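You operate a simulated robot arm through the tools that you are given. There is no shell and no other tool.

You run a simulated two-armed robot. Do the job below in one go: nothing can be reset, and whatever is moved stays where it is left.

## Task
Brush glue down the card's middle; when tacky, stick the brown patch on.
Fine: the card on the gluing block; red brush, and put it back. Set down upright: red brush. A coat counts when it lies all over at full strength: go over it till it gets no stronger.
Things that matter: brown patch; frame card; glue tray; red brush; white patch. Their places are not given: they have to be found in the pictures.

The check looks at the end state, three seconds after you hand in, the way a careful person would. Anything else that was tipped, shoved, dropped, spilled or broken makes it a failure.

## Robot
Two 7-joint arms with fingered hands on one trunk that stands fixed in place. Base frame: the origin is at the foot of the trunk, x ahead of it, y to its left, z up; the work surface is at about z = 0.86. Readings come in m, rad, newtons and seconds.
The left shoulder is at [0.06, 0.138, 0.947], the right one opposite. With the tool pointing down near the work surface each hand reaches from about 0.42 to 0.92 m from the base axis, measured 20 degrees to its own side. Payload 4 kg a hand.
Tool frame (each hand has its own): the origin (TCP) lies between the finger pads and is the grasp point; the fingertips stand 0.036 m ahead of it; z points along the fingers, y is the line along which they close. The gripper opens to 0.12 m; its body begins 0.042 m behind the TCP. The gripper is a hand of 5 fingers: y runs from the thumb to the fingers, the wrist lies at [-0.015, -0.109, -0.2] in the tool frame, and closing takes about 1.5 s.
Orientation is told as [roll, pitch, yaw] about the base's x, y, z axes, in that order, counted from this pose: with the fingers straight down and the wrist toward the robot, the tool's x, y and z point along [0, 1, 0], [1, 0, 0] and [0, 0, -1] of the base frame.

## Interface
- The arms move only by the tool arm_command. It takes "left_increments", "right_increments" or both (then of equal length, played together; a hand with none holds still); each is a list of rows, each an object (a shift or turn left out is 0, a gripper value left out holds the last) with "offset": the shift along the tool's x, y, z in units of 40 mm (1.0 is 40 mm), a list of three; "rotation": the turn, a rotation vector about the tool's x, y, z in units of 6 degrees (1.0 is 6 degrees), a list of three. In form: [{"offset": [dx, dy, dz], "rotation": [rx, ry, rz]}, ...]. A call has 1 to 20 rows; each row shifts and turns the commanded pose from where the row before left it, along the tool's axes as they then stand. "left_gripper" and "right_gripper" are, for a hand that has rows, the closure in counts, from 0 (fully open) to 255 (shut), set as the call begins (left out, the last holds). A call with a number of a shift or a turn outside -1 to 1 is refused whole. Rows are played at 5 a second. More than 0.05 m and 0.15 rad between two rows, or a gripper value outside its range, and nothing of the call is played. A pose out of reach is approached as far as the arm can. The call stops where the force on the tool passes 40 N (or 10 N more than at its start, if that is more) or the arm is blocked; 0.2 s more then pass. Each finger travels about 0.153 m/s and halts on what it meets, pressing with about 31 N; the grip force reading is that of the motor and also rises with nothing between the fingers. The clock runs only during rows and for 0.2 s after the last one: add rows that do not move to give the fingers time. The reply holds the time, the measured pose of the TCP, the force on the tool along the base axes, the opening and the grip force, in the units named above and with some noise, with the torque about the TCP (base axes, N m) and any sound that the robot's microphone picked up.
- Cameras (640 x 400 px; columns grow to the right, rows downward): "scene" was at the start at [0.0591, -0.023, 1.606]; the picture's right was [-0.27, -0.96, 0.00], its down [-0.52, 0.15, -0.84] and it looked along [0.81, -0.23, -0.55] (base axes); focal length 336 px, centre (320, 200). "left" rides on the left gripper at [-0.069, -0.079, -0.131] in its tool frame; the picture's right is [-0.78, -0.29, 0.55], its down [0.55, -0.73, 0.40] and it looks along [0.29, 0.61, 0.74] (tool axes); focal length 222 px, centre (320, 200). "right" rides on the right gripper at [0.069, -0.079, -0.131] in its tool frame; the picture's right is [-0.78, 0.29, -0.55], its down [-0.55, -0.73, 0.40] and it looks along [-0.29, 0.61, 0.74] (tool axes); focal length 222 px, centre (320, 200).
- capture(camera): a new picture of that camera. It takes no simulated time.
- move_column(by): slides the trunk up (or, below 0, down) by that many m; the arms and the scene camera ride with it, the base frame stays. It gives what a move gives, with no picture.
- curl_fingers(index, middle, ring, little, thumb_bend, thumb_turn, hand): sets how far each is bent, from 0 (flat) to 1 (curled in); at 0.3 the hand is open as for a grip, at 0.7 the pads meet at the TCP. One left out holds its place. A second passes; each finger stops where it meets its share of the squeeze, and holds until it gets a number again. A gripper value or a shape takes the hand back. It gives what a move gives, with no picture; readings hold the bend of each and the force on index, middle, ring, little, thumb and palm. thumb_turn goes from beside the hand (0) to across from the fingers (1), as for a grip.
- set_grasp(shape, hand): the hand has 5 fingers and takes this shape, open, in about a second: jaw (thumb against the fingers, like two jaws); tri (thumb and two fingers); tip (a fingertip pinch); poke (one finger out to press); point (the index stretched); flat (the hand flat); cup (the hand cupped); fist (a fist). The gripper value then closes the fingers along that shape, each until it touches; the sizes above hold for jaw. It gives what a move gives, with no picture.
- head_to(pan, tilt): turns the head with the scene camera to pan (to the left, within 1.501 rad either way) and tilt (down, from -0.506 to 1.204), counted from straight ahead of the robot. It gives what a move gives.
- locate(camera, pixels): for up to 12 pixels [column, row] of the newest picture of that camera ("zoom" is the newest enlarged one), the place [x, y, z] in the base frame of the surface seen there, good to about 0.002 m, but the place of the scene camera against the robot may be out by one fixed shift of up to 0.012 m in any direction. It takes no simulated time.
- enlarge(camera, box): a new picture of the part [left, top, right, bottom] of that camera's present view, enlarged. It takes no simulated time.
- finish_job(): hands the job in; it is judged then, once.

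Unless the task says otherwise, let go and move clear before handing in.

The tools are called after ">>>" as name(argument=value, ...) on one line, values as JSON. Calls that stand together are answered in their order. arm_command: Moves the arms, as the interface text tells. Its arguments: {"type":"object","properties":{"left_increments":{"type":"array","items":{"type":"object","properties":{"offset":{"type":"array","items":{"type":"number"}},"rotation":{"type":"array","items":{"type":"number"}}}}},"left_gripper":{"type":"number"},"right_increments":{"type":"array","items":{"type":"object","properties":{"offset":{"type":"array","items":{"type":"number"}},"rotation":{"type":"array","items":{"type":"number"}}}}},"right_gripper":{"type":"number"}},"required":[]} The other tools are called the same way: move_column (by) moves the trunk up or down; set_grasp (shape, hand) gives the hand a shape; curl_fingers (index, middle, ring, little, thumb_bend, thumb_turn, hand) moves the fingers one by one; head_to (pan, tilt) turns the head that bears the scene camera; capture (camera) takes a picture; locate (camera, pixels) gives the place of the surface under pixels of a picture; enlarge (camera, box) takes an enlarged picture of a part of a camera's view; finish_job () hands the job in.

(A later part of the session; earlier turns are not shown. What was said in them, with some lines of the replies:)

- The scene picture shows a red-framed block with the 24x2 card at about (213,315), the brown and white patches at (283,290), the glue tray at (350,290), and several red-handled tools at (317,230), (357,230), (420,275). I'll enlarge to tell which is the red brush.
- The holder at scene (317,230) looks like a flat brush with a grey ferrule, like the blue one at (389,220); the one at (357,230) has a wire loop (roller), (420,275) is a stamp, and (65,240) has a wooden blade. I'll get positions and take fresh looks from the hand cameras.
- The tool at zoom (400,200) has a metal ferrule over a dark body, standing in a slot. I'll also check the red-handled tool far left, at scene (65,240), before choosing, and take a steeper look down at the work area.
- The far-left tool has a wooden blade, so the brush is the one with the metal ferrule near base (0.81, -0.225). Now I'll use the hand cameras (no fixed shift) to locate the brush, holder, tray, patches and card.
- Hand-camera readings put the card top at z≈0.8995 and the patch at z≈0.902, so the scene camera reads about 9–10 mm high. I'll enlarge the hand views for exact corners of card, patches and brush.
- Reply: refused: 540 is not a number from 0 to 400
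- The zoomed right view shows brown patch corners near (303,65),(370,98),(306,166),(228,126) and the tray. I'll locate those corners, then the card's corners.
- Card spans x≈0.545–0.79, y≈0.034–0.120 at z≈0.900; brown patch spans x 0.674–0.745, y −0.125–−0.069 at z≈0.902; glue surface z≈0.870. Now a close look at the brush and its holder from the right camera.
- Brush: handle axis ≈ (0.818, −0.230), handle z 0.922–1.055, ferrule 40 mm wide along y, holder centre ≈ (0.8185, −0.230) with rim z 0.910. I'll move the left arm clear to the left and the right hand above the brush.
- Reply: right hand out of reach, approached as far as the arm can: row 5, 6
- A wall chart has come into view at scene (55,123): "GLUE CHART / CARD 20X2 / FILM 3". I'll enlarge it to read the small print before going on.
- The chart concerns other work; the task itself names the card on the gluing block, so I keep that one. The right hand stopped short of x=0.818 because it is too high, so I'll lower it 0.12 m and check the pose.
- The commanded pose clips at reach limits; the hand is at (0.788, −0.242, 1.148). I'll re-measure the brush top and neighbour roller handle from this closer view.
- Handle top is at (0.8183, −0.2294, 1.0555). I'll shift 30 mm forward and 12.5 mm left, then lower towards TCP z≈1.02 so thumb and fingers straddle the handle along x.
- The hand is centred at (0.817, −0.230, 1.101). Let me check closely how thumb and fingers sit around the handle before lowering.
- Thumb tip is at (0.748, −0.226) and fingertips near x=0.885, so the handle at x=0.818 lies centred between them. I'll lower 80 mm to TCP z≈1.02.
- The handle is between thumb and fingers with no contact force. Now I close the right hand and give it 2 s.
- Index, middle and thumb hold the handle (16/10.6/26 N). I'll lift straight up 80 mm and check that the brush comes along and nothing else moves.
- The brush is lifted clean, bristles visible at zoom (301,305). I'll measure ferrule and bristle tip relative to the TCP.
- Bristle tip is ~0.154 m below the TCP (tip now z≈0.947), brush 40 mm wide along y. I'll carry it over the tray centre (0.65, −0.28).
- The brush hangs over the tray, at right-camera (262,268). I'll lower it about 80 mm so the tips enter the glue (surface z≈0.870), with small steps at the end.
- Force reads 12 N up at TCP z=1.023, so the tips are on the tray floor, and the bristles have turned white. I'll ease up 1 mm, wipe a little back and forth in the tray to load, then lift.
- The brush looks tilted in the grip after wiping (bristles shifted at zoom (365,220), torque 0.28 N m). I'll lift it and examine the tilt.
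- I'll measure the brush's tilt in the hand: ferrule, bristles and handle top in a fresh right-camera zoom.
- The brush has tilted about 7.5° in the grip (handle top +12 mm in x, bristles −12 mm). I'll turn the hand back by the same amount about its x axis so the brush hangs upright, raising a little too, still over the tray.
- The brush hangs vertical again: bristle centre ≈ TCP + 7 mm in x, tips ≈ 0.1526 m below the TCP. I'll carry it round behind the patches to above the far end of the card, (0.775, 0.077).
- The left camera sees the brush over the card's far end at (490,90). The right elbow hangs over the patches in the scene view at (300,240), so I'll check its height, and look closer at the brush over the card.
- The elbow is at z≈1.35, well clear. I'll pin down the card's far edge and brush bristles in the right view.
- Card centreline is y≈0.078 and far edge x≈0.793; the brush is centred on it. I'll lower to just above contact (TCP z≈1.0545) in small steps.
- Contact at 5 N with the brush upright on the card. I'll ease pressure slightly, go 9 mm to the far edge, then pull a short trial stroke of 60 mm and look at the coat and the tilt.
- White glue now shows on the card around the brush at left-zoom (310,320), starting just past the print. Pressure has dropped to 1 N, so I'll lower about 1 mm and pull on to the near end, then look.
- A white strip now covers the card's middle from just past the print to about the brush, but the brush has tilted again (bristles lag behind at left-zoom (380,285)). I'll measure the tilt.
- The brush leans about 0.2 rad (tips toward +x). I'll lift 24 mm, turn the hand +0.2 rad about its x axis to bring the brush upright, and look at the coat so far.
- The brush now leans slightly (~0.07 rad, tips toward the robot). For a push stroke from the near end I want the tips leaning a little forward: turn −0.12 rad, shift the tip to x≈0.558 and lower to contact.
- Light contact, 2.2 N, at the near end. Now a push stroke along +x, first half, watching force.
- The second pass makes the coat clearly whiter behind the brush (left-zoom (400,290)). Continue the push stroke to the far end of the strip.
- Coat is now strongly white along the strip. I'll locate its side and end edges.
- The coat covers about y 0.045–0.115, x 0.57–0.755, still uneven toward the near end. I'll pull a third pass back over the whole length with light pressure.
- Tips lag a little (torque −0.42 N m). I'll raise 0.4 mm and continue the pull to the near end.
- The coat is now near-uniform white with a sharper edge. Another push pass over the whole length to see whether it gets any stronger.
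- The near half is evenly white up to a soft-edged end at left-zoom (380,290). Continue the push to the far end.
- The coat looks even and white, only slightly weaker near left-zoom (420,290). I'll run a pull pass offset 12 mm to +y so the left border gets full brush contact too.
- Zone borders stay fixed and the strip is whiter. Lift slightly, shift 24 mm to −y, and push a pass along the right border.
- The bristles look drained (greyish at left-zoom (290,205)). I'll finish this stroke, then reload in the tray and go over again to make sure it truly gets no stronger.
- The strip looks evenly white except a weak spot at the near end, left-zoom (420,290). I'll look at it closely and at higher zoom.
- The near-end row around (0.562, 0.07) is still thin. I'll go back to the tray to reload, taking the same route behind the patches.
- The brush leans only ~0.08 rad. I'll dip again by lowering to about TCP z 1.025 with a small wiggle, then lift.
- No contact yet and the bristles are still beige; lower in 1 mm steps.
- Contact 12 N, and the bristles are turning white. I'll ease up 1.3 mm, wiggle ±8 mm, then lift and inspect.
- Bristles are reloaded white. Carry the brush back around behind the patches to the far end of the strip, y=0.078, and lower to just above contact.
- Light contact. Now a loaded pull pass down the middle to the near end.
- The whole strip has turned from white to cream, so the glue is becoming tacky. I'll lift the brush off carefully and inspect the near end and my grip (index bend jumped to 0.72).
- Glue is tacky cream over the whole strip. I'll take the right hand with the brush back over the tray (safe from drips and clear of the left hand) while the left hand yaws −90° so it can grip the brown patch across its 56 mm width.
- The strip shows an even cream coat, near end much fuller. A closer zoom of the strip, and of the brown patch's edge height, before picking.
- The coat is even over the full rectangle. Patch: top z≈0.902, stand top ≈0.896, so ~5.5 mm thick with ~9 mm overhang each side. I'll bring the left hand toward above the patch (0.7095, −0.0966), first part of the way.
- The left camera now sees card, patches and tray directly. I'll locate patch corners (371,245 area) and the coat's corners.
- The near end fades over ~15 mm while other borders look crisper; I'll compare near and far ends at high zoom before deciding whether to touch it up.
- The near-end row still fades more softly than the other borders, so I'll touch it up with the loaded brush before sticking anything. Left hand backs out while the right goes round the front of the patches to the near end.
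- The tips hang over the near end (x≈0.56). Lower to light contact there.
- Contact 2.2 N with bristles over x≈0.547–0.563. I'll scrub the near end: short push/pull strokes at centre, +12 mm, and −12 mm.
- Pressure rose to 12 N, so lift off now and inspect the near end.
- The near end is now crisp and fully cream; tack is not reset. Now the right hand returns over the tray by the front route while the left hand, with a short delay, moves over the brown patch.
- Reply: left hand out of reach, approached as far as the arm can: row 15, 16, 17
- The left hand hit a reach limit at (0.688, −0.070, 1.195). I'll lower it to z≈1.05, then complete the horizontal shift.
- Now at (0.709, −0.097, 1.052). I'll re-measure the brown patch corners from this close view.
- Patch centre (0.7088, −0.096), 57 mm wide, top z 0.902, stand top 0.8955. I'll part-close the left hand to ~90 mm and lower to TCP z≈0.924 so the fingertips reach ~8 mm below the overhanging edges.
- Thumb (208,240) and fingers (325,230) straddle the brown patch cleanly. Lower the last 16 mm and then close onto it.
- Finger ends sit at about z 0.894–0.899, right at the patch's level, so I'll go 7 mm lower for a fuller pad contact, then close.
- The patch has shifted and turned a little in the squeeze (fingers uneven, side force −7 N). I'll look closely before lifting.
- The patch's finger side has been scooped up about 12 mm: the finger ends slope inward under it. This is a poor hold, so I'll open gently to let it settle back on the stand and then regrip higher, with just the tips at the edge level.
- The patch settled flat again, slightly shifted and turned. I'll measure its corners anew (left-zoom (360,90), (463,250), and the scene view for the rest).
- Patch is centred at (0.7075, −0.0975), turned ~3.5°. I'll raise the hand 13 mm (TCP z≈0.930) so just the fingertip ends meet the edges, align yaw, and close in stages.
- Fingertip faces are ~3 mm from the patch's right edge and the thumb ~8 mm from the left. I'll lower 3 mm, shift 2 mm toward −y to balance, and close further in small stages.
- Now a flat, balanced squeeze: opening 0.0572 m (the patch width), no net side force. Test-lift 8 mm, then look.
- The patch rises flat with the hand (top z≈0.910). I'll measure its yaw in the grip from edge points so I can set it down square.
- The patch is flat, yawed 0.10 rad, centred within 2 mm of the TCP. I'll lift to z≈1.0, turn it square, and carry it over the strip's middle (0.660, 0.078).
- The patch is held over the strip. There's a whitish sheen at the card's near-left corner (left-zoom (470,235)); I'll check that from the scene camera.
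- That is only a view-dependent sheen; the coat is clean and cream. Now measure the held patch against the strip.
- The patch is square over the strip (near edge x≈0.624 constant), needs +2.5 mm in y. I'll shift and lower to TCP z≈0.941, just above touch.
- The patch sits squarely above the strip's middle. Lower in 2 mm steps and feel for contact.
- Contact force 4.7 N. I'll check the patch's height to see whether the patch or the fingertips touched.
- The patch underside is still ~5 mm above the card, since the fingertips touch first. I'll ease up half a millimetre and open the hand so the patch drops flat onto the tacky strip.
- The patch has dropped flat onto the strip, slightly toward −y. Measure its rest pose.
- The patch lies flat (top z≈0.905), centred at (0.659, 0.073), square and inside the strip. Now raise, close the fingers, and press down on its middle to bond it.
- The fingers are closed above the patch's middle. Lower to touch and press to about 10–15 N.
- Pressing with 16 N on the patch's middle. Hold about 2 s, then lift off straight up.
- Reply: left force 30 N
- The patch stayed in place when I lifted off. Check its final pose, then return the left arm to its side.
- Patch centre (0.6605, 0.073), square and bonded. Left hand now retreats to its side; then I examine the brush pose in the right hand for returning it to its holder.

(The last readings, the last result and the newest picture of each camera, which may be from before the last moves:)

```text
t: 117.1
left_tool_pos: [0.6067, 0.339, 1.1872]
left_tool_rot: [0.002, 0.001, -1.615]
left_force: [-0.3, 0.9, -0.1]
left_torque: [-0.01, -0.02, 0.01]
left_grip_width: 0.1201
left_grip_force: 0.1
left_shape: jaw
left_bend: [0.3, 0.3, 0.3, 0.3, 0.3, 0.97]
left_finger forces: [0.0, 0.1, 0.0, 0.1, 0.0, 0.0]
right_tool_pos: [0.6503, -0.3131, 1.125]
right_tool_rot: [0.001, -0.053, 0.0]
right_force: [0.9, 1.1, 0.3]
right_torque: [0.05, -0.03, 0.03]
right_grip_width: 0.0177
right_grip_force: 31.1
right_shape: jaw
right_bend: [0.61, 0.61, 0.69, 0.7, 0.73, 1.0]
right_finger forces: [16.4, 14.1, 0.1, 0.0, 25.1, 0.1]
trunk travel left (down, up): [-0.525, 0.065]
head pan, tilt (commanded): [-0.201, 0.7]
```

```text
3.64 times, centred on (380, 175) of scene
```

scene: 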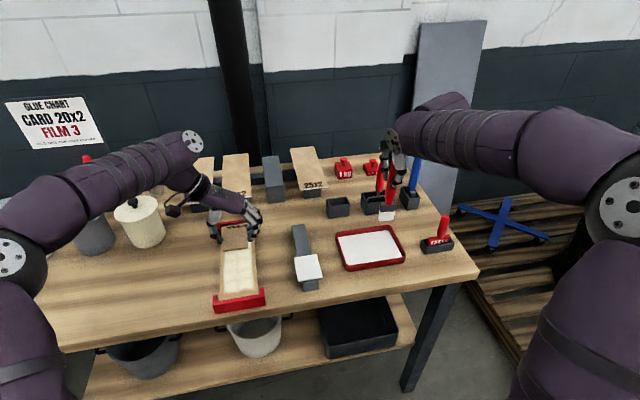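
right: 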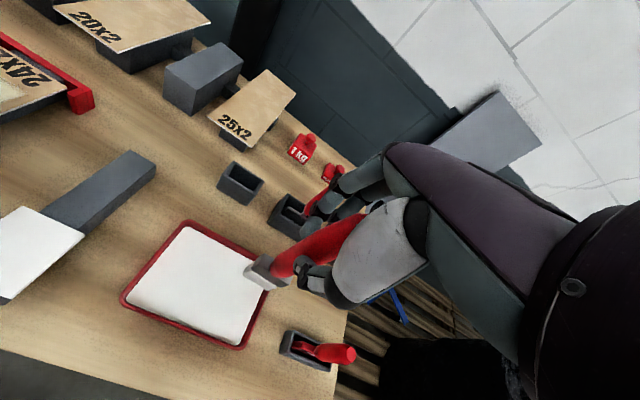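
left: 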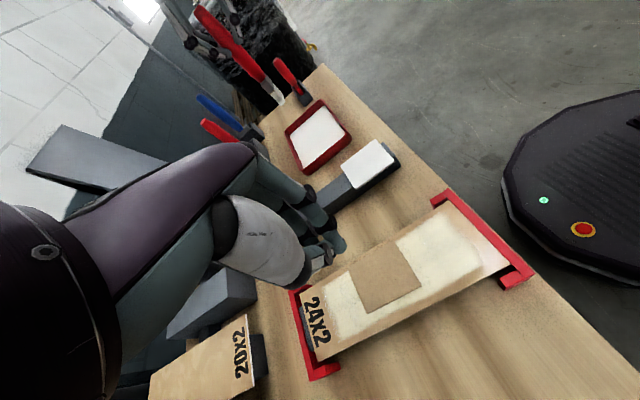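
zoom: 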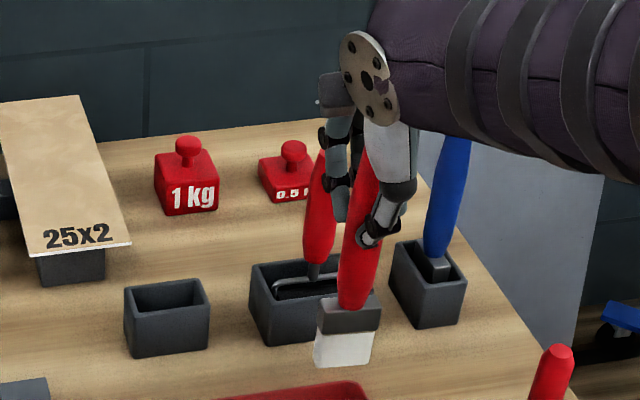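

The brush looks near upright. I'll measure the ferrule's front edge for yaw and its position more exactly.

>>> enlarge(camera="right", box=[235, 240, 335, 310])

>>> locate(camera="zoom", pixels=[[140, 85], [180, 115], [300, 180], [330, 195], [180, 170], [280, 220], [110, 140], [240, 200], [200, 40], [360, 200]])

```text
5.71 times, centred on (285, 275) of right
```

zoom: 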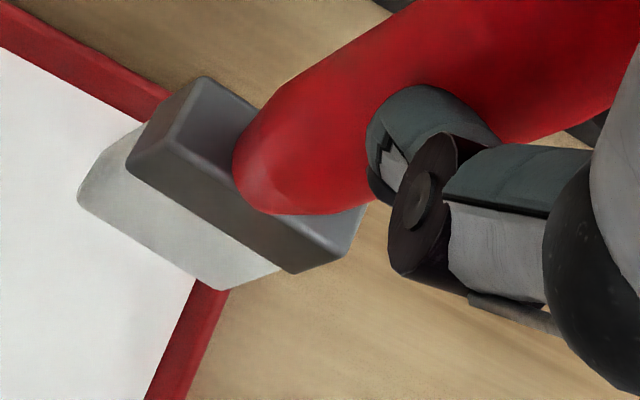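

```text
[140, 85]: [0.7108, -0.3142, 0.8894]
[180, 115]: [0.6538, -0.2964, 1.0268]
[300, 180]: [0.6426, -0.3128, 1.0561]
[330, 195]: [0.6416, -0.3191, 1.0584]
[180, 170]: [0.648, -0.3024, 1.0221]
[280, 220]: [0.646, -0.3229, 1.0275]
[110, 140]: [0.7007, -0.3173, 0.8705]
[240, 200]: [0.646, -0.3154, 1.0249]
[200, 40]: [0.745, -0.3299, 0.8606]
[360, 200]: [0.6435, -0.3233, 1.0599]
```

>>> locate(camera="zoom", pixels=[[138, 166], [284, 264], [182, 155], [325, 238], [90, 195], [205, 280], [150, 200], [230, 260], [200, 90], [245, 115]])

>>> enlarge(camera="scene", box=[365, 190, 405, 230])

>>> locate(camera="zoom", pixels=[[210, 130], [375, 130], [200, 250], [370, 250], [190, 310], [350, 300], [280, 200]])

```text
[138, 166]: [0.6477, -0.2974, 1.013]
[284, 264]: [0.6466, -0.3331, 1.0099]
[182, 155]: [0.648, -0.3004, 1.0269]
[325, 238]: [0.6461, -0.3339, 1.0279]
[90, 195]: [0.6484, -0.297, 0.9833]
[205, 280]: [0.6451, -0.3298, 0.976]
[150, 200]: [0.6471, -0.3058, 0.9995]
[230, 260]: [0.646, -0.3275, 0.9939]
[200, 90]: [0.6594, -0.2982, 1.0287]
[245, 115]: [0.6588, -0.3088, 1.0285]
```

```text
10.00 times, centred on (385, 210) of scene
```

zoom: 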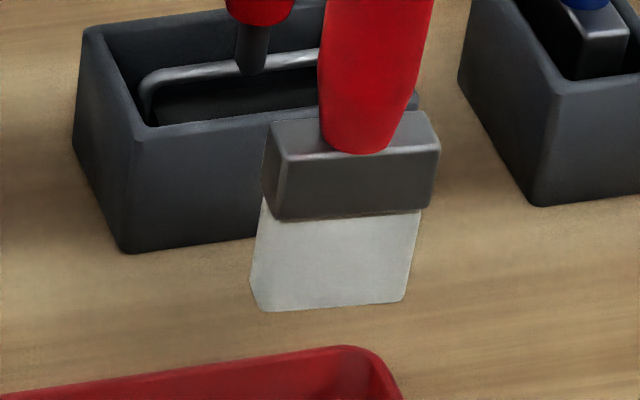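

```text
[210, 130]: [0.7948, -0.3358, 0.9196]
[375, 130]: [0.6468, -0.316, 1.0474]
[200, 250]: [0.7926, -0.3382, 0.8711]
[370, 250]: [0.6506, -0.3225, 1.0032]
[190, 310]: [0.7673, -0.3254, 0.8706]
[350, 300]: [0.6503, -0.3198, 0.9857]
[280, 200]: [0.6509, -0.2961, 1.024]
```

Brush: upright within ~0.03 rad, yaw ~0.03, centre at TCP + (5, −2.4) mm, tips ~0.150 m below the TCP. Target for the holder centre (0.8185, −0.2298) is TCP (0.8135, −0.2274). Move above the holder, y first and then x.

>>> arm_command(right_increments=[{"offset": [0.714, 0, 0]}, {"offset": [0.714, 0, 0]}, {"offset": [0.714, 0, 0]}, {"offset": [0, 0.815, 0.043]}, {"offset": [0, 0.815, 0.043]}, {"offset": [0, 0.815, 0.043]}, {"offset": [0, 0.815, 0.043]}, {"offset": [0, 0.815, 0.043]}, {}, {}])

>>> enlarge(camera="right", box=[190, 200, 350, 310])

>>> enlarge(camera="scene", box=[290, 110, 400, 230])

```text
t: 119.3
left_tool_pos: [0.6068, 0.3389, 1.1866]
left_tool_rot: [0.0, 0.0, -1.612]
left_force: [-0.4, 0.3, -0.6]
left_torque: [0.02, 0.01, -0.03]
left_grip_width: 0.1197
left_grip_force: 0.0
left_shape: jaw
left_bend: [0.3, 0.3, 0.3, 0.3, 0.3, 0.97]
left_finger forces: [0.0, 0.0, 0.0, 0.0, 0.1, 0.0]
right_tool_pos: [0.8134, -0.2276, 1.1255]
right_tool_rot: [0.0, -0.053, 0.0]
right_force: [-0.3, 0.0, -0.2]
right_torque: [0.01, 0.0, 0.01]
right_grip_width: 0.0178
right_grip_force: 30.9
right_shape: jaw
right_bend: [0.61, 0.61, 0.69, 0.7, 0.73, 1.0]
right_finger forces: [16.3, 14.1, 0.0, 0.1, 25.0, 0.0]
trunk travel left (down, up): [-0.525, 0.065]
head pan, tilt (commanded): [-0.201, 0.7]
```

```text
3.64 times, centred on (270, 255) of right
```

zoom: 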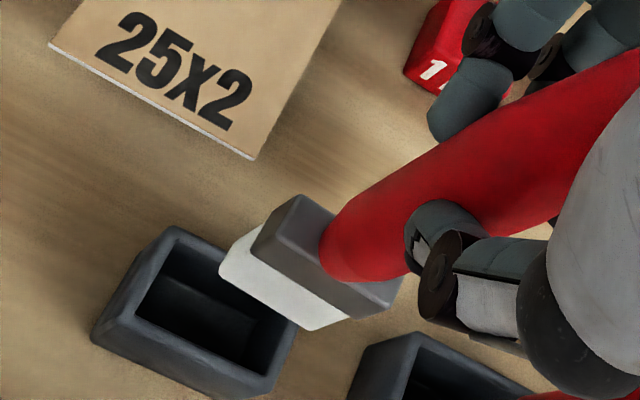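

```text
3.33 times, centred on (345, 170) of scene
```

zoom: 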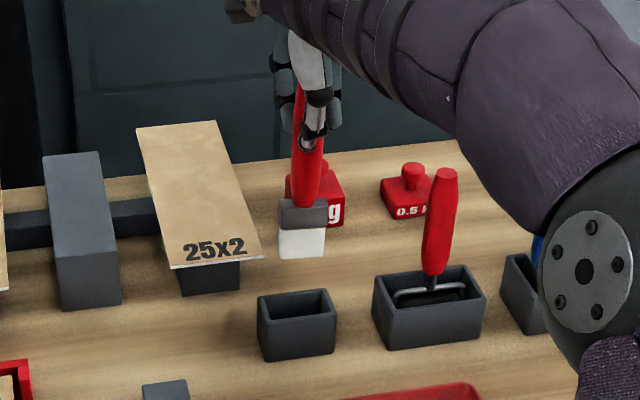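

>>> locate(camera="zoom", pixels=[[176, 232], [292, 325], [258, 385], [125, 308], [230, 265], [310, 320], [262, 225], [365, 300], [300, 200], [250, 235], [340, 305]])

```text
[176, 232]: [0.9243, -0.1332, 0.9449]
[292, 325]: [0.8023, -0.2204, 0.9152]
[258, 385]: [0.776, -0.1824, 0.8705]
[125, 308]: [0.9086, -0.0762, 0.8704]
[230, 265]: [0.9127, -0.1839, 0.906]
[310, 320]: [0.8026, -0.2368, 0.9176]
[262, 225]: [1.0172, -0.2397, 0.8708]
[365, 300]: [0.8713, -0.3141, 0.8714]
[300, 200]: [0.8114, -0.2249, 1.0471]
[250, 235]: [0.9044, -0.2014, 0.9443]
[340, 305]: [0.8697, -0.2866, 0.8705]
```

>>> enlarge(camera="right", box=[190, 200, 350, 310])

>>> locate(camera="zoom", pixels=[[176, 232], [292, 325], [262, 385], [122, 308], [230, 265], [310, 320], [262, 245], [375, 312], [300, 200], [345, 285], [226, 275], [290, 225]])

```text
3.64 times, centred on (270, 255) of right
```

zoom: 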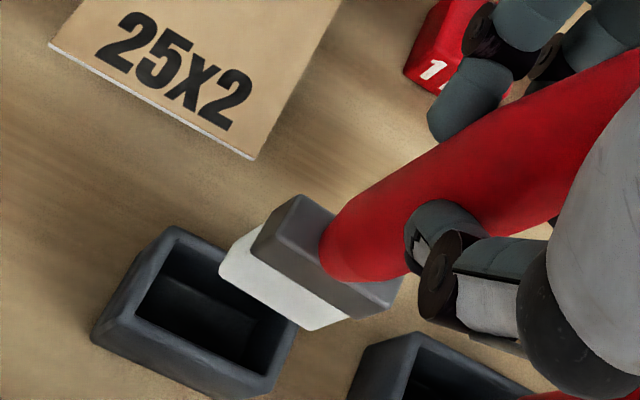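

```text
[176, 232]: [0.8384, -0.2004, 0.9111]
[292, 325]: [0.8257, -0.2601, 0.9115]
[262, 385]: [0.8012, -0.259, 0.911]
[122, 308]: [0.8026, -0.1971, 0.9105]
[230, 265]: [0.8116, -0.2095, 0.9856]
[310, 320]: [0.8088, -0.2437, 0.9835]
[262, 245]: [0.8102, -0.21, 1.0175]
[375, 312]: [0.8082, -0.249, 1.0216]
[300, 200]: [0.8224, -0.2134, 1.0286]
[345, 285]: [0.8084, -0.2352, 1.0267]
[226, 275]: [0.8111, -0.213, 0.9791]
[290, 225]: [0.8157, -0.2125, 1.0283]
```

Brush centre (0.818, −0.229) matches the holder's centre (0.819, −0.229); a small yaw (~0.06) to correct. I'll turn it and lower 90 mm into the slot, watching the force.

>>> arm_command(right_increments=[{"rotation": [0, 0, -0.55]}, {"offset": [0.01, 0.0, 0.449]}, {"offset": [0, -0.024, 0.449]}, {"offset": [0, -0.024, 0.449]}, {}])

>>> enlarge(camera="right", box=[190, 200, 350, 310])

>>> enlarge(camera="scene", box=[310, 130, 390, 230])

```text
t: 120.5
left_tool_pos: [0.6063, 0.3385, 1.1867]
left_tool_rot: [0.0, -0.001, -1.613]
left_force: [0.7, -0.1, -0.5]
left_torque: [0.01, 0.02, -0.02]
left_grip_width: 0.1199
left_grip_force: 0.2
left_shape: jaw
left_bend: [0.3, 0.3, 0.3, 0.3, 0.3, 0.97]
left_finger forces: [0.1, 0.0, 0.0, 0.0, 0.0, 0.1]
right_tool_pos: [0.8138, -0.2266, 1.0723]
right_tool_rot: [-0.003, -0.054, 0.058]
right_force: [-0.4, -0.2, -0.8]
right_torque: [0.0, 0.02, 0.0]
right_grip_width: 0.0176
right_grip_force: 31.4
right_shape: jaw
right_bend: [0.61, 0.61, 0.69, 0.7, 0.73, 1.0]
right_finger forces: [16.4, 14.1, 0.0, 0.0, 25.1, 0.1]
trunk travel left (down, up): [-0.525, 0.065]
head pan, tilt (commanded): [-0.201, 0.7]
```

```text
3.64 times, centred on (270, 255) of right
```

zoom: 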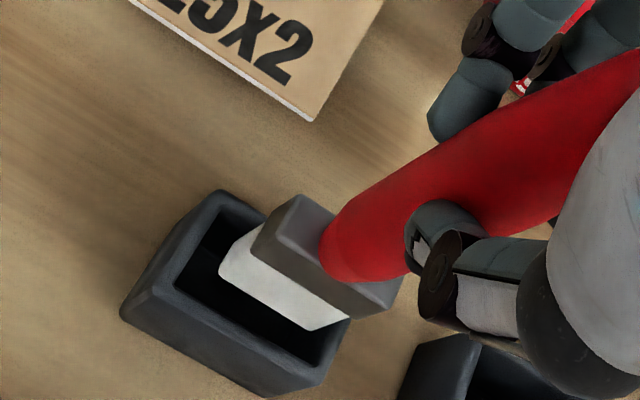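

```text
4.00 times, centred on (350, 180) of scene
```

zoom: 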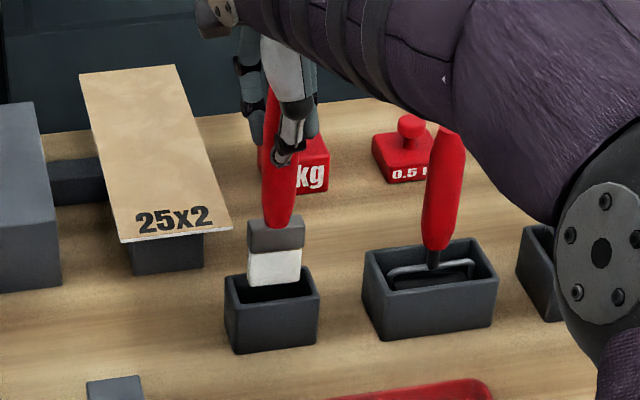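

The brush tip is at the rim and well centred in the scene view (275,285). Lower another 30 mm into the slot.

>>> arm_command(right_increments=[{"offset": [0, -0.013, 0.25]}, {"offset": [0, -0.013, 0.25]}, {"offset": [0, -0.013, 0.25]}, {}])

>>> enlarge(camera="right", box=[190, 200, 350, 310])

>>> locate(camera="zoom", pixels=[[262, 245], [370, 310], [300, 203], [245, 195], [160, 300], [310, 375], [390, 295], [230, 250]])

```text
t: 121.5
left_tool_pos: [0.6065, 0.3387, 1.1869]
left_tool_rot: [0.003, -0.001, -1.613]
left_force: [0.6, 0.1, -0.4]
left_torque: [-0.01, 0.02, 0.0]
left_grip_width: 0.1196
left_grip_force: 0.1
left_shape: jaw
left_bend: [0.3, 0.3, 0.3, 0.3, 0.3, 0.97]
left_finger forces: [0.0, 0.0, 0.1, 0.0, 0.0, 0.1]
right_tool_pos: [0.8139, -0.2261, 1.041]
right_tool_rot: [-0.005, -0.056, 0.057]
right_force: [0.5, 0.1, -0.4]
right_torque: [0.01, 0.01, 0.0]
right_grip_width: 0.0176
right_grip_force: 31.0
right_shape: jaw
right_bend: [0.61, 0.61, 0.69, 0.7, 0.73, 1.0]
right_finger forces: [16.2, 14.2, 0.0, 0.0, 25.0, 0.1]
trunk travel left (down, up): [-0.525, 0.065]
head pan, tilt (commanded): [-0.201, 0.7]
```

```text
3.64 times, centred on (270, 255) of right
```

zoom: 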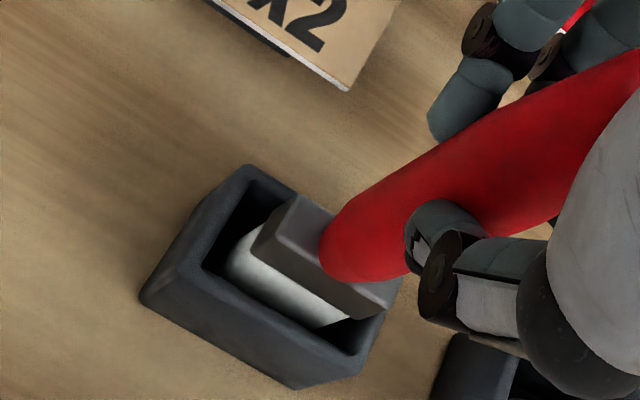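

```text
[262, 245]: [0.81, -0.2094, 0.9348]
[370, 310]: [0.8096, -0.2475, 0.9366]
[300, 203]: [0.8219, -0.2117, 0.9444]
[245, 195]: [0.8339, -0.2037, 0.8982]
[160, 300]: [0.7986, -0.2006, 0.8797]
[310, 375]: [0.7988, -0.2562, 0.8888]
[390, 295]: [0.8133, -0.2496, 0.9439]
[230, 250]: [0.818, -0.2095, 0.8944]
```

The brush is in the slot, yaw ≈0, ferrule top 23 mm above its resting height, no forces. Lower 18 mm, then feel for the floor.

>>> arm_command(right_increments=[{"offset": [0, -0.011, 0.2]}, {"offset": [0, -0.011, 0.2]}, {"offset": [0, -0.003, 0.05]}, {}])

>>> arm_command(right_increments=[{"offset": [0, -0.0015, 0.025]}, {}, {"offset": [0, -0.0015, 0.025]}, {}])

>>> enlarge(camera="right", box=[190, 200, 350, 310])

```text
t: 122.5
left_tool_pos: [0.6063, 0.3378, 1.1873]
left_tool_rot: [0.0, 0.0, -1.612]
left_force: [1.3, 0.4, 0.2]
left_torque: [-0.02, -0.01, 0.03]
left_grip_width: 0.1198
left_grip_force: 0.0
left_shape: jaw
left_bend: [0.3, 0.3, 0.3, 0.3, 0.3, 0.97]
left_finger forces: [0.1, 0.0, 0.1, 0.1, 0.0, 0.1]
right_tool_pos: [0.8136, -0.2275, 1.0244]
right_tool_rot: [-0.003, -0.052, 0.057]
right_force: [0.0, -0.5, 0.2]
right_torque: [0.03, -0.03, 0.0]
right_grip_width: 0.0178
right_grip_force: 30.9
right_shape: jaw
right_bend: [0.61, 0.61, 0.69, 0.7, 0.73, 1.0]
right_finger forces: [16.3, 14.1, 0.0, 0.0, 25.0, 0.0]
trunk travel left (down, up): [-0.525, 0.065]
head pan, tilt (commanded): [-0.201, 0.7]
```

```text
t: 123.5
left_tool_pos: [0.6057, 0.3389, 1.187]
left_tool_rot: [0.0, 0.001, -1.613]
left_force: [0.5, 0.2, 0.2]
left_torque: [0.01, 0.02, 0.01]
left_grip_width: 0.1195
left_grip_force: 0.1
left_shape: jaw
left_bend: [0.3, 0.3, 0.3, 0.3, 0.3, 0.97]
left_finger forces: [0.0, 0.1, 0.1, 0.0, 0.1, 0.0]
right_tool_pos: [0.8136, -0.2282, 1.0225]
right_tool_rot: [-0.004, -0.055, 0.057]
right_force: [0.3, 0.1, -0.5]
right_torque: [0.01, 0.01, 0.02]
right_grip_width: 0.0175
right_grip_force: 31.3
right_shape: jaw
right_bend: [0.61, 0.61, 0.69, 0.7, 0.73, 1.0]
right_finger forces: [16.3, 14.2, 0.0, 0.0, 25.0, 0.0]
trunk travel left (down, up): [-0.525, 0.065]
head pan, tilt (commanded): [-0.201, 0.7]
```

```text
3.64 times, centred on (270, 255) of right
```

zoom: 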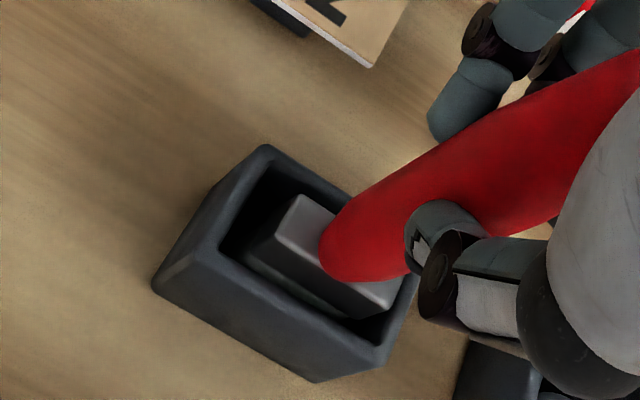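

Still no floor contact at TCP z 1.0225; continue down in 1 mm steps.

>>> arm_command(right_increments=[{"offset": [0, -0.0015, 0.025]}, {}, {"offset": [0, -0.0015, 0.025]}, {}])

>>> arm_command(right_increments=[{"offset": [0, -0.0015, 0.025]}, {}])

```text
t: 124.5
left_tool_pos: [0.6067, 0.338, 1.1875]
left_tool_rot: [0.0, 0.0, -1.612]
left_force: [0.3, 0.2, 0.1]
left_torque: [-0.03, -0.02, 0.01]
left_grip_width: 0.1197
left_grip_force: 0.1
left_shape: jaw
left_bend: [0.3, 0.3, 0.3, 0.3, 0.3, 0.97]
left_finger forces: [0.0, 0.0, 0.0, 0.0, 0.0, 0.1]
right_tool_pos: [0.8143, -0.2289, 1.0198]
right_tool_rot: [-0.003, -0.054, 0.058]
right_force: [-0.7, 0.4, -0.9]
right_torque: [0.03, 0.0, -0.01]
right_grip_width: 0.0175
right_grip_force: 30.6
right_shape: jaw
right_bend: [0.61, 0.61, 0.69, 0.7, 0.73, 1.0]
right_finger forces: [16.3, 14.2, 0.0, 0.0, 25.1, 0.0]
trunk travel left (down, up): [-0.525, 0.065]
head pan, tilt (commanded): [-0.201, 0.7]
```

```text
t: 125.1
left_tool_pos: [0.6061, 0.3391, 1.1874]
left_tool_rot: [0.0, 0.001, -1.611]
left_force: [0.9, 0.4, -1.5]
left_torque: [0.02, 0.0, 0.01]
left_grip_width: 0.1198
left_grip_force: 0.1
left_shape: jaw
left_bend: [0.3, 0.3, 0.3, 0.3, 0.3, 0.97]
left_finger forces: [0.1, 0.0, 0.0, 0.0, 0.0, 0.1]
right_tool_pos: [0.8143, -0.2275, 1.0187]
right_tool_rot: [-0.003, -0.054, 0.056]
right_force: [-0.1, 1.0, 0.4]
right_torque: [0.02, 0.01, 0.03]
right_grip_width: 0.0178
right_grip_force: 31.4
right_shape: jaw
right_bend: [0.61, 0.61, 0.69, 0.7, 0.73, 1.0]
right_finger forces: [16.3, 14.2, 0.0, 0.1, 25.0, 0.0]
trunk travel left (down, up): [-0.525, 0.065]
head pan, tilt (commanded): [-0.201, 0.7]
```

>>> arm_command(right_increments=[{"offset": [0, -0.001, 0.02]}, {}])

>>> arm_command(right_increments=[{"offset": [0, -0.001, 0.02]}, {}])

>>> enlarge(camera="right", box=[190, 200, 350, 310])

>>> locate(camera="zoom", pixels=[[262, 245], [300, 203], [390, 290], [345, 280], [270, 150], [165, 285], [350, 220], [500, 150]])

```text
t: 125.7
left_tool_pos: [0.606, 0.3379, 1.1877]
left_tool_rot: [-0.001, 0.0, -1.613]
left_force: [0.0, 0.5, 0.1]
left_torque: [0.02, 0.02, -0.03]
left_grip_width: 0.1195
left_grip_force: 0.1
left_shape: jaw
left_bend: [0.3, 0.3, 0.3, 0.3, 0.3, 0.97]
left_finger forces: [0.0, 0.0, 0.1, 0.0, 0.0, 0.0]
right_tool_pos: [0.8135, -0.2271, 1.0183]
right_tool_rot: [-0.003, -0.056, 0.058]
right_force: [-1.3, 1.0, 2.5]
right_torque: [-0.02, -0.02, 0.01]
right_grip_width: 0.0179
right_grip_force: 30.7
right_shape: jaw
right_bend: [0.61, 0.61, 0.69, 0.7, 0.73, 1.0]
right_finger forces: [16.5, 14.2, 0.0, 0.0, 25.4, 0.1]
trunk travel left (down, up): [-0.525, 0.065]
head pan, tilt (commanded): [-0.201, 0.7]
```

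```text
t: 126.3
left_tool_pos: [0.6058, 0.3391, 1.1864]
left_tool_rot: [0.0, -0.001, -1.614]
left_force: [0.2, -0.4, 0.0]
left_torque: [0.0, 0.0, -0.02]
left_grip_width: 0.1198
left_grip_force: 0.0
left_shape: jaw
left_bend: [0.3, 0.3, 0.3, 0.3, 0.3, 0.97]
left_finger forces: [0.1, 0.0, 0.0, 0.1, 0.0, 0.1]
right_tool_pos: [0.8147, -0.2282, 1.019]
right_tool_rot: [-0.003, -0.057, 0.058]
right_force: [-0.1, 1.2, 5.5]
right_torque: [0.05, -0.03, -0.01]
right_grip_width: 0.0177
right_grip_force: 31.0
right_shape: jaw
right_bend: [0.61, 0.61, 0.69, 0.7, 0.73, 1.0]
right_finger forces: [17.0, 14.3, 0.1, 0.0, 26.1, 0.1]
trunk travel left (down, up): [-0.525, 0.065]
head pan, tilt (commanded): [-0.201, 0.7]
```

```text
3.64 times, centred on (270, 255) of right
```

zoom: 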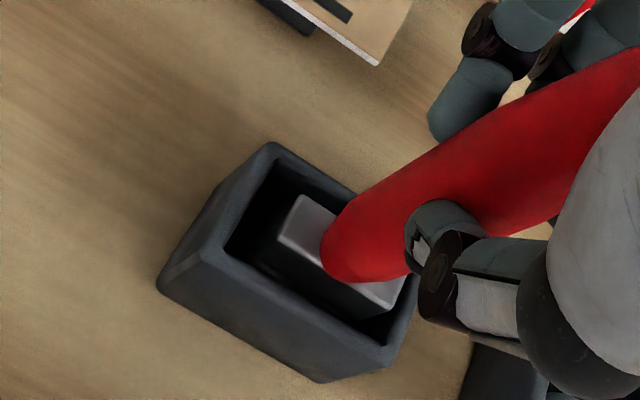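

```text
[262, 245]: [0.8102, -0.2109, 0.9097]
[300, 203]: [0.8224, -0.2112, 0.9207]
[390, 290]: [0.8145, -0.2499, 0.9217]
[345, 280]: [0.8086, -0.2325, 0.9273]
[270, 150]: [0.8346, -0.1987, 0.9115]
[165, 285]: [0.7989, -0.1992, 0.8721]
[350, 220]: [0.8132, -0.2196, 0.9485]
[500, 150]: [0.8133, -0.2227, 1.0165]
```

The brush stands on the holder floor (5.5 N, ferrule top z 0.921 as originally). Check its uprightness from both cameras before letting go.

>>> enlarge(camera="scene", box=[310, 130, 390, 230])

>>> enlarge(camera="right", box=[230, 180, 390, 300])

>>> locate(camera="zoom", pixels=[[480, 150], [440, 150], [400, 180], [340, 180], [300, 220], [260, 240], [190, 260], [370, 150], [280, 200]])

```text
4.00 times, centred on (350, 180) of scene
```

zoom: 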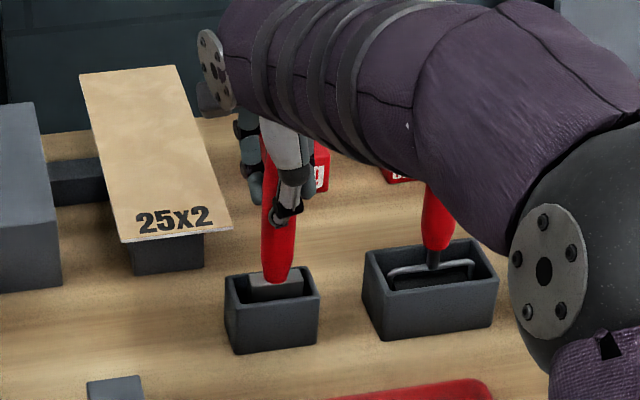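

```text
3.33 times, centred on (310, 240) of right
```

zoom: 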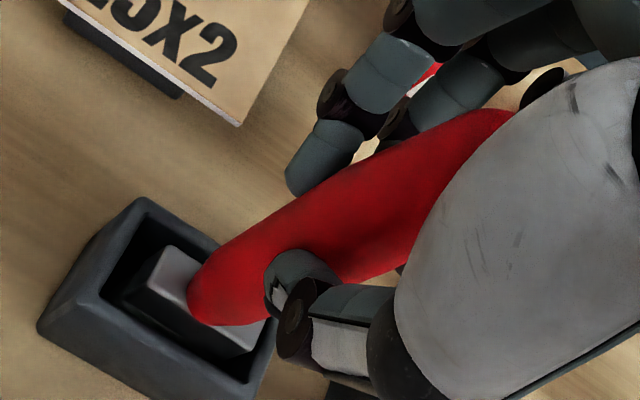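

```text
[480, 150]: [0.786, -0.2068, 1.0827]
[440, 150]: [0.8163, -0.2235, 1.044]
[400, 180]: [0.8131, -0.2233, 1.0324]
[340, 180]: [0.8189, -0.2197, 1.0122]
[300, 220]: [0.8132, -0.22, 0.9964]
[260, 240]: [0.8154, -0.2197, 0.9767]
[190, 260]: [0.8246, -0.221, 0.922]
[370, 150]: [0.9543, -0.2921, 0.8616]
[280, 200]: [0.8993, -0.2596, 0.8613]
```

Upright as it was at the start. Ease off the pressure slightly, then open the hand.

>>> arm_command(right_increments=[{"offset": [0, 0.001, -0.015]}, {}])

>>> arm_command(right_gripper=120, right_increments=[{}, {}, {}, {}])

>>> enlarge(camera="scene", box=[310, 130, 390, 230])

>>> enlarge(camera="right", box=[230, 180, 390, 300])

```text
t: 126.9
left_tool_pos: [0.6066, 0.3389, 1.1875]
left_tool_rot: [0.0, 0.001, -1.612]
left_force: [0.2, 0.4, -0.1]
left_torque: [0.01, -0.01, 0.01]
left_grip_width: 0.1199
left_grip_force: 0.1
left_shape: jaw
left_bend: [0.3, 0.3, 0.3, 0.3, 0.3, 0.97]
left_finger forces: [0.0, 0.1, 0.0, 0.0, 0.0, 0.1]
right_tool_pos: [0.8137, -0.227, 1.0181]
right_tool_rot: [-0.002, -0.056, 0.058]
right_force: [0.7, 0.6, 5.7]
right_torque: [-0.01, -0.05, -0.01]
right_grip_width: 0.0178
right_grip_force: 30.8
right_shape: jaw
right_bend: [0.61, 0.61, 0.69, 0.7, 0.73, 1.0]
right_finger forces: [17.0, 14.4, 0.0, 0.1, 26.0, 0.0]
trunk travel left (down, up): [-0.525, 0.065]
head pan, tilt (commanded): [-0.201, 0.7]
```

```text
t: 127.9
left_tool_pos: [0.6067, 0.3387, 1.1874]
left_tool_rot: [-0.001, 0.001, -1.614]
left_force: [0.1, 0.9, -0.1]
left_torque: [0.02, 0.02, -0.02]
left_grip_width: 0.1199
left_grip_force: 0.1
left_shape: jaw
left_bend: [0.3, 0.3, 0.3, 0.3, 0.3, 0.97]
left_finger forces: [0.0, 0.0, 0.0, 0.0, 0.0, 0.0]
right_tool_pos: [0.813, -0.2279, 1.0179]
right_tool_rot: [-0.003, -0.056, 0.058]
right_force: [-0.1, 0.7, 0.5]
right_torque: [-0.01, 0.02, 0.02]
right_grip_width: 0.0633
right_grip_force: 0.1
right_shape: jaw
right_bend: [0.41, 0.45, 0.43, 0.68, 0.53, 1.0]
right_finger forces: [0.0, 0.0, 0.1, 0.1, 0.0, 0.1]
trunk travel left (down, up): [-0.525, 0.065]
head pan, tilt (commanded): [-0.201, 0.7]
```

```text
4.00 times, centred on (350, 180) of scene
```

zoom: 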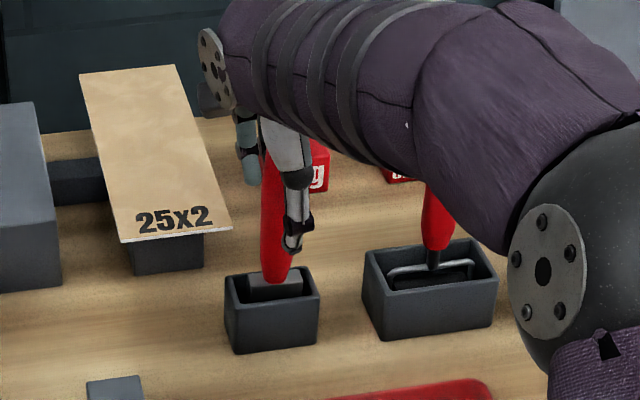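

```text
3.33 times, centred on (310, 240) of right
```

zoom: 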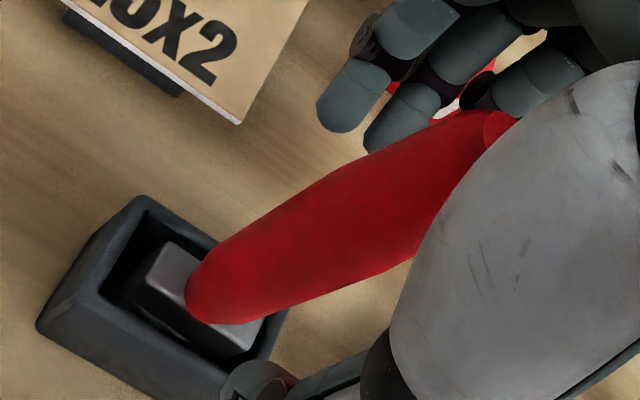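

The brush stands free and upright in its holder. Open fully and rise straight up, clear of the handle.

>>> arm_command(right_gripper=0, right_increments=[{}, {}, {}, {}])

>>> arm_command(right_increments=[{"offset": [0, 0.014, -0.25]}, {"offset": [0, 0.0275, -0.499]}, {"offset": [0, 0.0275, -0.499]}, {"offset": [0, 0.0275, -0.499]}, {"offset": [0, 0.0275, -0.499]}, {"offset": [0, 0.0275, -0.499]}, {}])

>>> enlarge(camera="scene", box=[290, 110, 400, 230])

>>> enlarge(camera="right", box=[200, 180, 380, 320])

```text
t: 128.9
left_tool_pos: [0.6074, 0.3383, 1.1876]
left_tool_rot: [-0.001, 0.001, -1.615]
left_force: [0.8, 0.3, -0.5]
left_torque: [-0.03, 0.02, 0.01]
left_grip_width: 0.1198
left_grip_force: 0.1
left_shape: jaw
left_bend: [0.3, 0.3, 0.3, 0.3, 0.3, 0.97]
left_finger forces: [0.0, 0.0, 0.0, 0.0, 0.0, 0.0]
right_tool_pos: [0.8137, -0.2277, 1.0188]
right_tool_rot: [-0.004, -0.054, 0.057]
right_force: [-0.7, -0.4, 0.6]
right_torque: [0.03, -0.02, -0.02]
right_grip_width: 0.1195
right_grip_force: 0.0
right_shape: jaw
right_bend: [0.3, 0.3, 0.3, 0.3, 0.3, 0.97]
right_finger forces: [0.1, 0.1, 0.1, 0.1, 0.1, 0.1]
trunk travel left (down, up): [-0.525, 0.065]
head pan, tilt (commanded): [-0.201, 0.7]
```

```text
t: 130.5
left_tool_pos: [0.6054, 0.3382, 1.1869]
left_tool_rot: [0.0, -0.001, -1.613]
left_force: [-0.4, 0.4, -0.3]
left_torque: [0.02, 0.01, 0.01]
left_grip_width: 0.1199
left_grip_force: 0.1
left_shape: jaw
left_bend: [0.3, 0.3, 0.3, 0.3, 0.3, 0.97]
left_finger forces: [0.1, 0.0, 0.0, 0.0, 0.0, 0.0]
right_tool_pos: [0.8141, -0.2292, 1.129]
right_tool_rot: [-0.003, -0.055, 0.057]
right_force: [-1.1, -0.2, 0.2]
right_torque: [-0.01, -0.01, 0.04]
right_grip_width: 0.1197
right_grip_force: 0.0
right_shape: jaw
right_bend: [0.3, 0.3, 0.3, 0.3, 0.3, 0.97]
right_finger forces: [0.1, 0.0, 0.0, 0.0, 0.1, 0.0]
trunk travel left (down, up): [-0.525, 0.065]
head pan, tilt (commanded): [-0.201, 0.7]
```

```text
3.33 times, centred on (345, 170) of scene
```

zoom: 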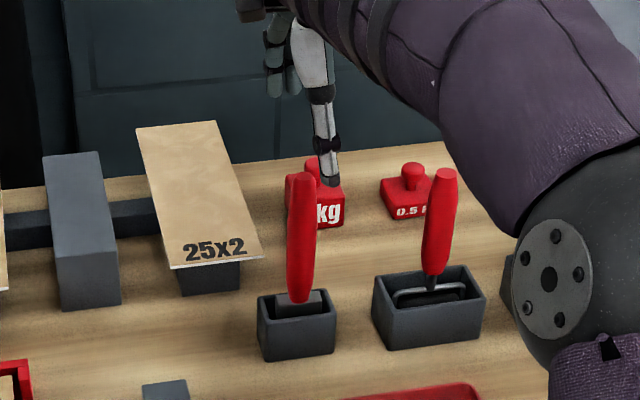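

```text
2.86 times, centred on (290, 250) of right
```

zoom: 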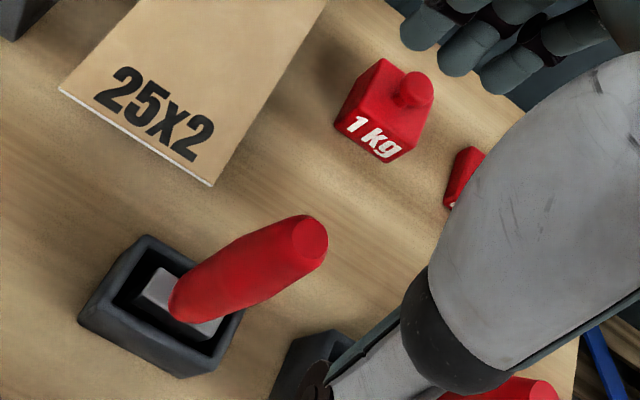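

The brush stands upright in its holder. I'll verify its top position, then retract the right arm up and back to its starting area.

>>> locate(camera="zoom", pixels=[[312, 243], [240, 270], [200, 310], [160, 290], [215, 325]])

>>> arm_command(right_increments=[{"offset": [0, 0, -0.7]}, {"offset": [0, -0.2, -0.7]}, {"offset": [-0.3, -0.8, -0.3]}, {"offset": [-0.4, -0.85, -0.2]}, {"offset": [-0.5, -0.85, -0.2]}, {"offset": [-0.5, -0.85, -0.2]}, {"offset": [-0.5, -0.85, -0.2]}, {"offset": [-0.3, -0.7, -0.1]}, {}])

>>> capture(camera="scene")

>>> capture(camera="right")

```text
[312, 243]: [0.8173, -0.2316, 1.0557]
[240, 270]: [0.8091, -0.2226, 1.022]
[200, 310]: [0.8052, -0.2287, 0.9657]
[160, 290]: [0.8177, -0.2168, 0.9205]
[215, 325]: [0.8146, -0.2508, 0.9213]
```

```text
t: 132.5
left_tool_pos: [0.6062, 0.339, 1.1868]
left_tool_rot: [0.0, 0.0, -1.612]
left_force: [-0.1, -0.3, 0.3]
left_torque: [-0.01, 0.04, 0.0]
left_grip_width: 0.1198
left_grip_force: 0.1
left_shape: jaw
left_bend: [0.3, 0.3, 0.3, 0.3, 0.3, 0.97]
left_finger forces: [0.0, 0.0, 0.0, 0.0, 0.0, 0.0]
right_tool_pos: [0.6102, -0.3402, 1.2202]
right_tool_rot: [-0.003, -0.053, 0.058]
right_force: [0.0, 0.7, 0.5]
right_torque: [0.02, 0.03, 0.02]
right_grip_width: 0.1197
right_grip_force: 0.0
right_shape: jaw
right_bend: [0.3, 0.3, 0.3, 0.3, 0.3, 0.97]
right_finger forces: [0.0, 0.0, 0.1, 0.0, 0.1, 0.1]
trunk travel left (down, up): [-0.525, 0.065]
head pan, tilt (commanded): [-0.201, 0.7]
```

```text
taken
```

scene: 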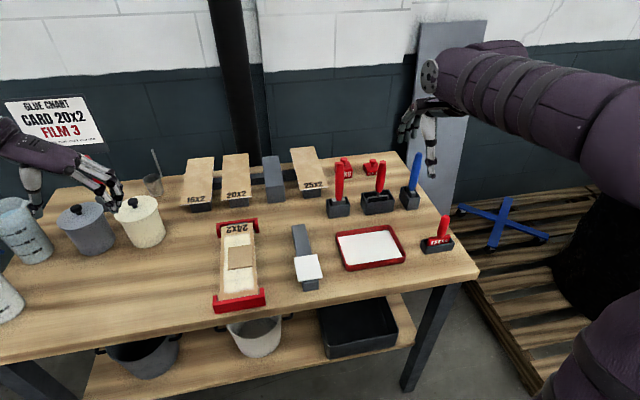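

```text
taken
```

right: 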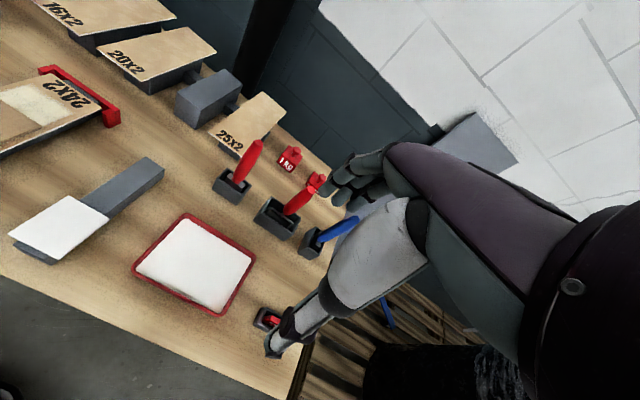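

All stands as it should; the brush top is at (0.817, −0.232, 1.056), as at the start. I'll raise the left hand a bit more clear and inspect the card and table for drips or shifts.

>>> arm_command(left_increments=[{"offset": [-0.4, -0.3, -0.6]}, {"offset": [-0.4, -0.3, -0.6]}, {"offset": [-0.4, -0.3, -0.5]}, {}])

>>> enlarge(camera="scene", box=[200, 205, 300, 320])

>>> enlarge(camera="scene", box=[280, 140, 460, 280])

>>> enlarge(camera="scene", box=[0, 140, 200, 320])

```text
t: 133.5
left_tool_pos: [0.5601, 0.3751, 1.2539]
left_tool_rot: [-0.001, 0.001, -1.611]
left_force: [-1.1, -1.0, -0.2]
left_torque: [-0.01, -0.01, -0.01]
left_grip_width: 0.1199
left_grip_force: 0.0
left_shape: jaw
left_bend: [0.3, 0.3, 0.3, 0.3, 0.3, 0.97]
left_finger forces: [0.0, 0.1, 0.0, 0.1, 0.1, 0.0]
right_tool_pos: [0.6102, -0.3396, 1.2203]
right_tool_rot: [-0.004, -0.055, 0.057]
right_force: [0.4, -0.3, 0.0]
right_torque: [-0.01, 0.02, 0.02]
right_grip_width: 0.1193
right_grip_force: 0.0
right_shape: jaw
right_bend: [0.3, 0.3, 0.3, 0.3, 0.3, 0.97]
right_finger forces: [0.0, 0.0, 0.1, 0.0, 0.0, 0.0]
trunk travel left (down, up): [-0.525, 0.065]
head pan, tilt (commanded): [-0.201, 0.7]
```

```text
3.48 times, centred on (250, 262) of scene
```

zoom: 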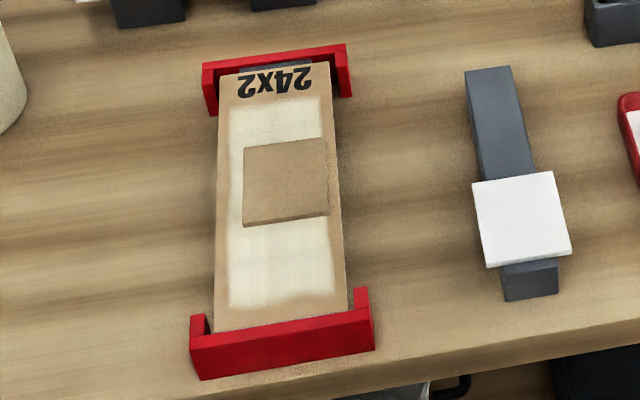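

```text
2.86 times, centred on (370, 210) of scene
```

zoom: 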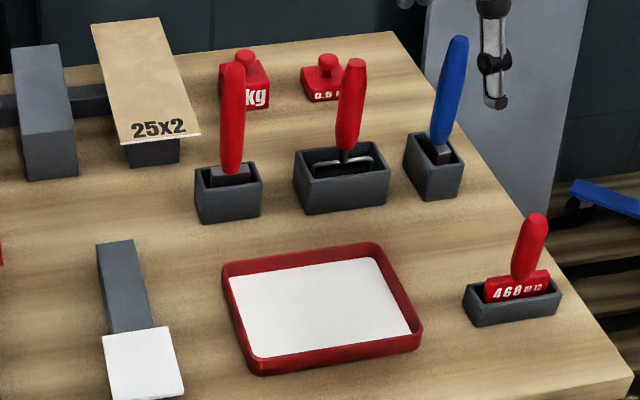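

```text
2.22 times, centred on (100, 230) of scene
```

zoom: 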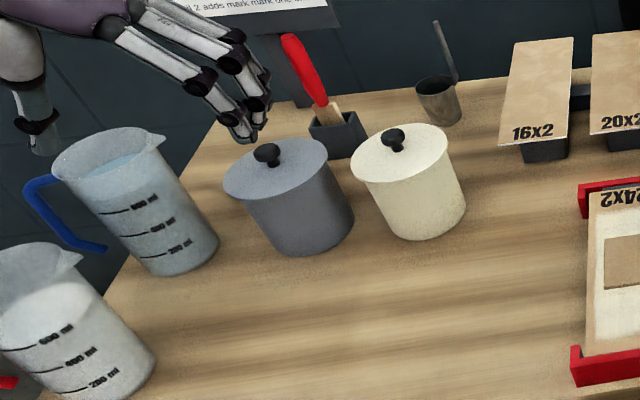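

The final views show the full cream strip with the brown patch flat and square on it. The red brush is upright in its holder, nothing else has moved or spilled, and both hands are empty and clear. Handing in.

>>> finish_job()

```text
The job is handed in.
```

I glued the card on the gluing block down its middle and stuck the brown patch on. The red brush is back upright in its holder.

- **Coat:** I went over the strip in several passes, reloaded the brush once, and touched up the thin near end. After that it looked even all over. The glue turned from white to cream after a while, which I took as tacky; there was no other sign to confirm it.
- **Patch:** It lies flat and square on the strip, about 5 mm to the right of centre. It dropped the last few millimetres when I let go because my fingertips met the card first. I then pressed it for about 2 seconds, reaching nearly 30 N, and it stayed put when I lifted off. I did not test the bond any further.
- **Rest of the bench:** The final pictures show nothing tipped, spilled or out of place. The first grip on the patch shifted it slightly on its stand, so I let go and gripped it again. Both hands are empty and clear.

The job was handed in, but I have not seen the check's result.
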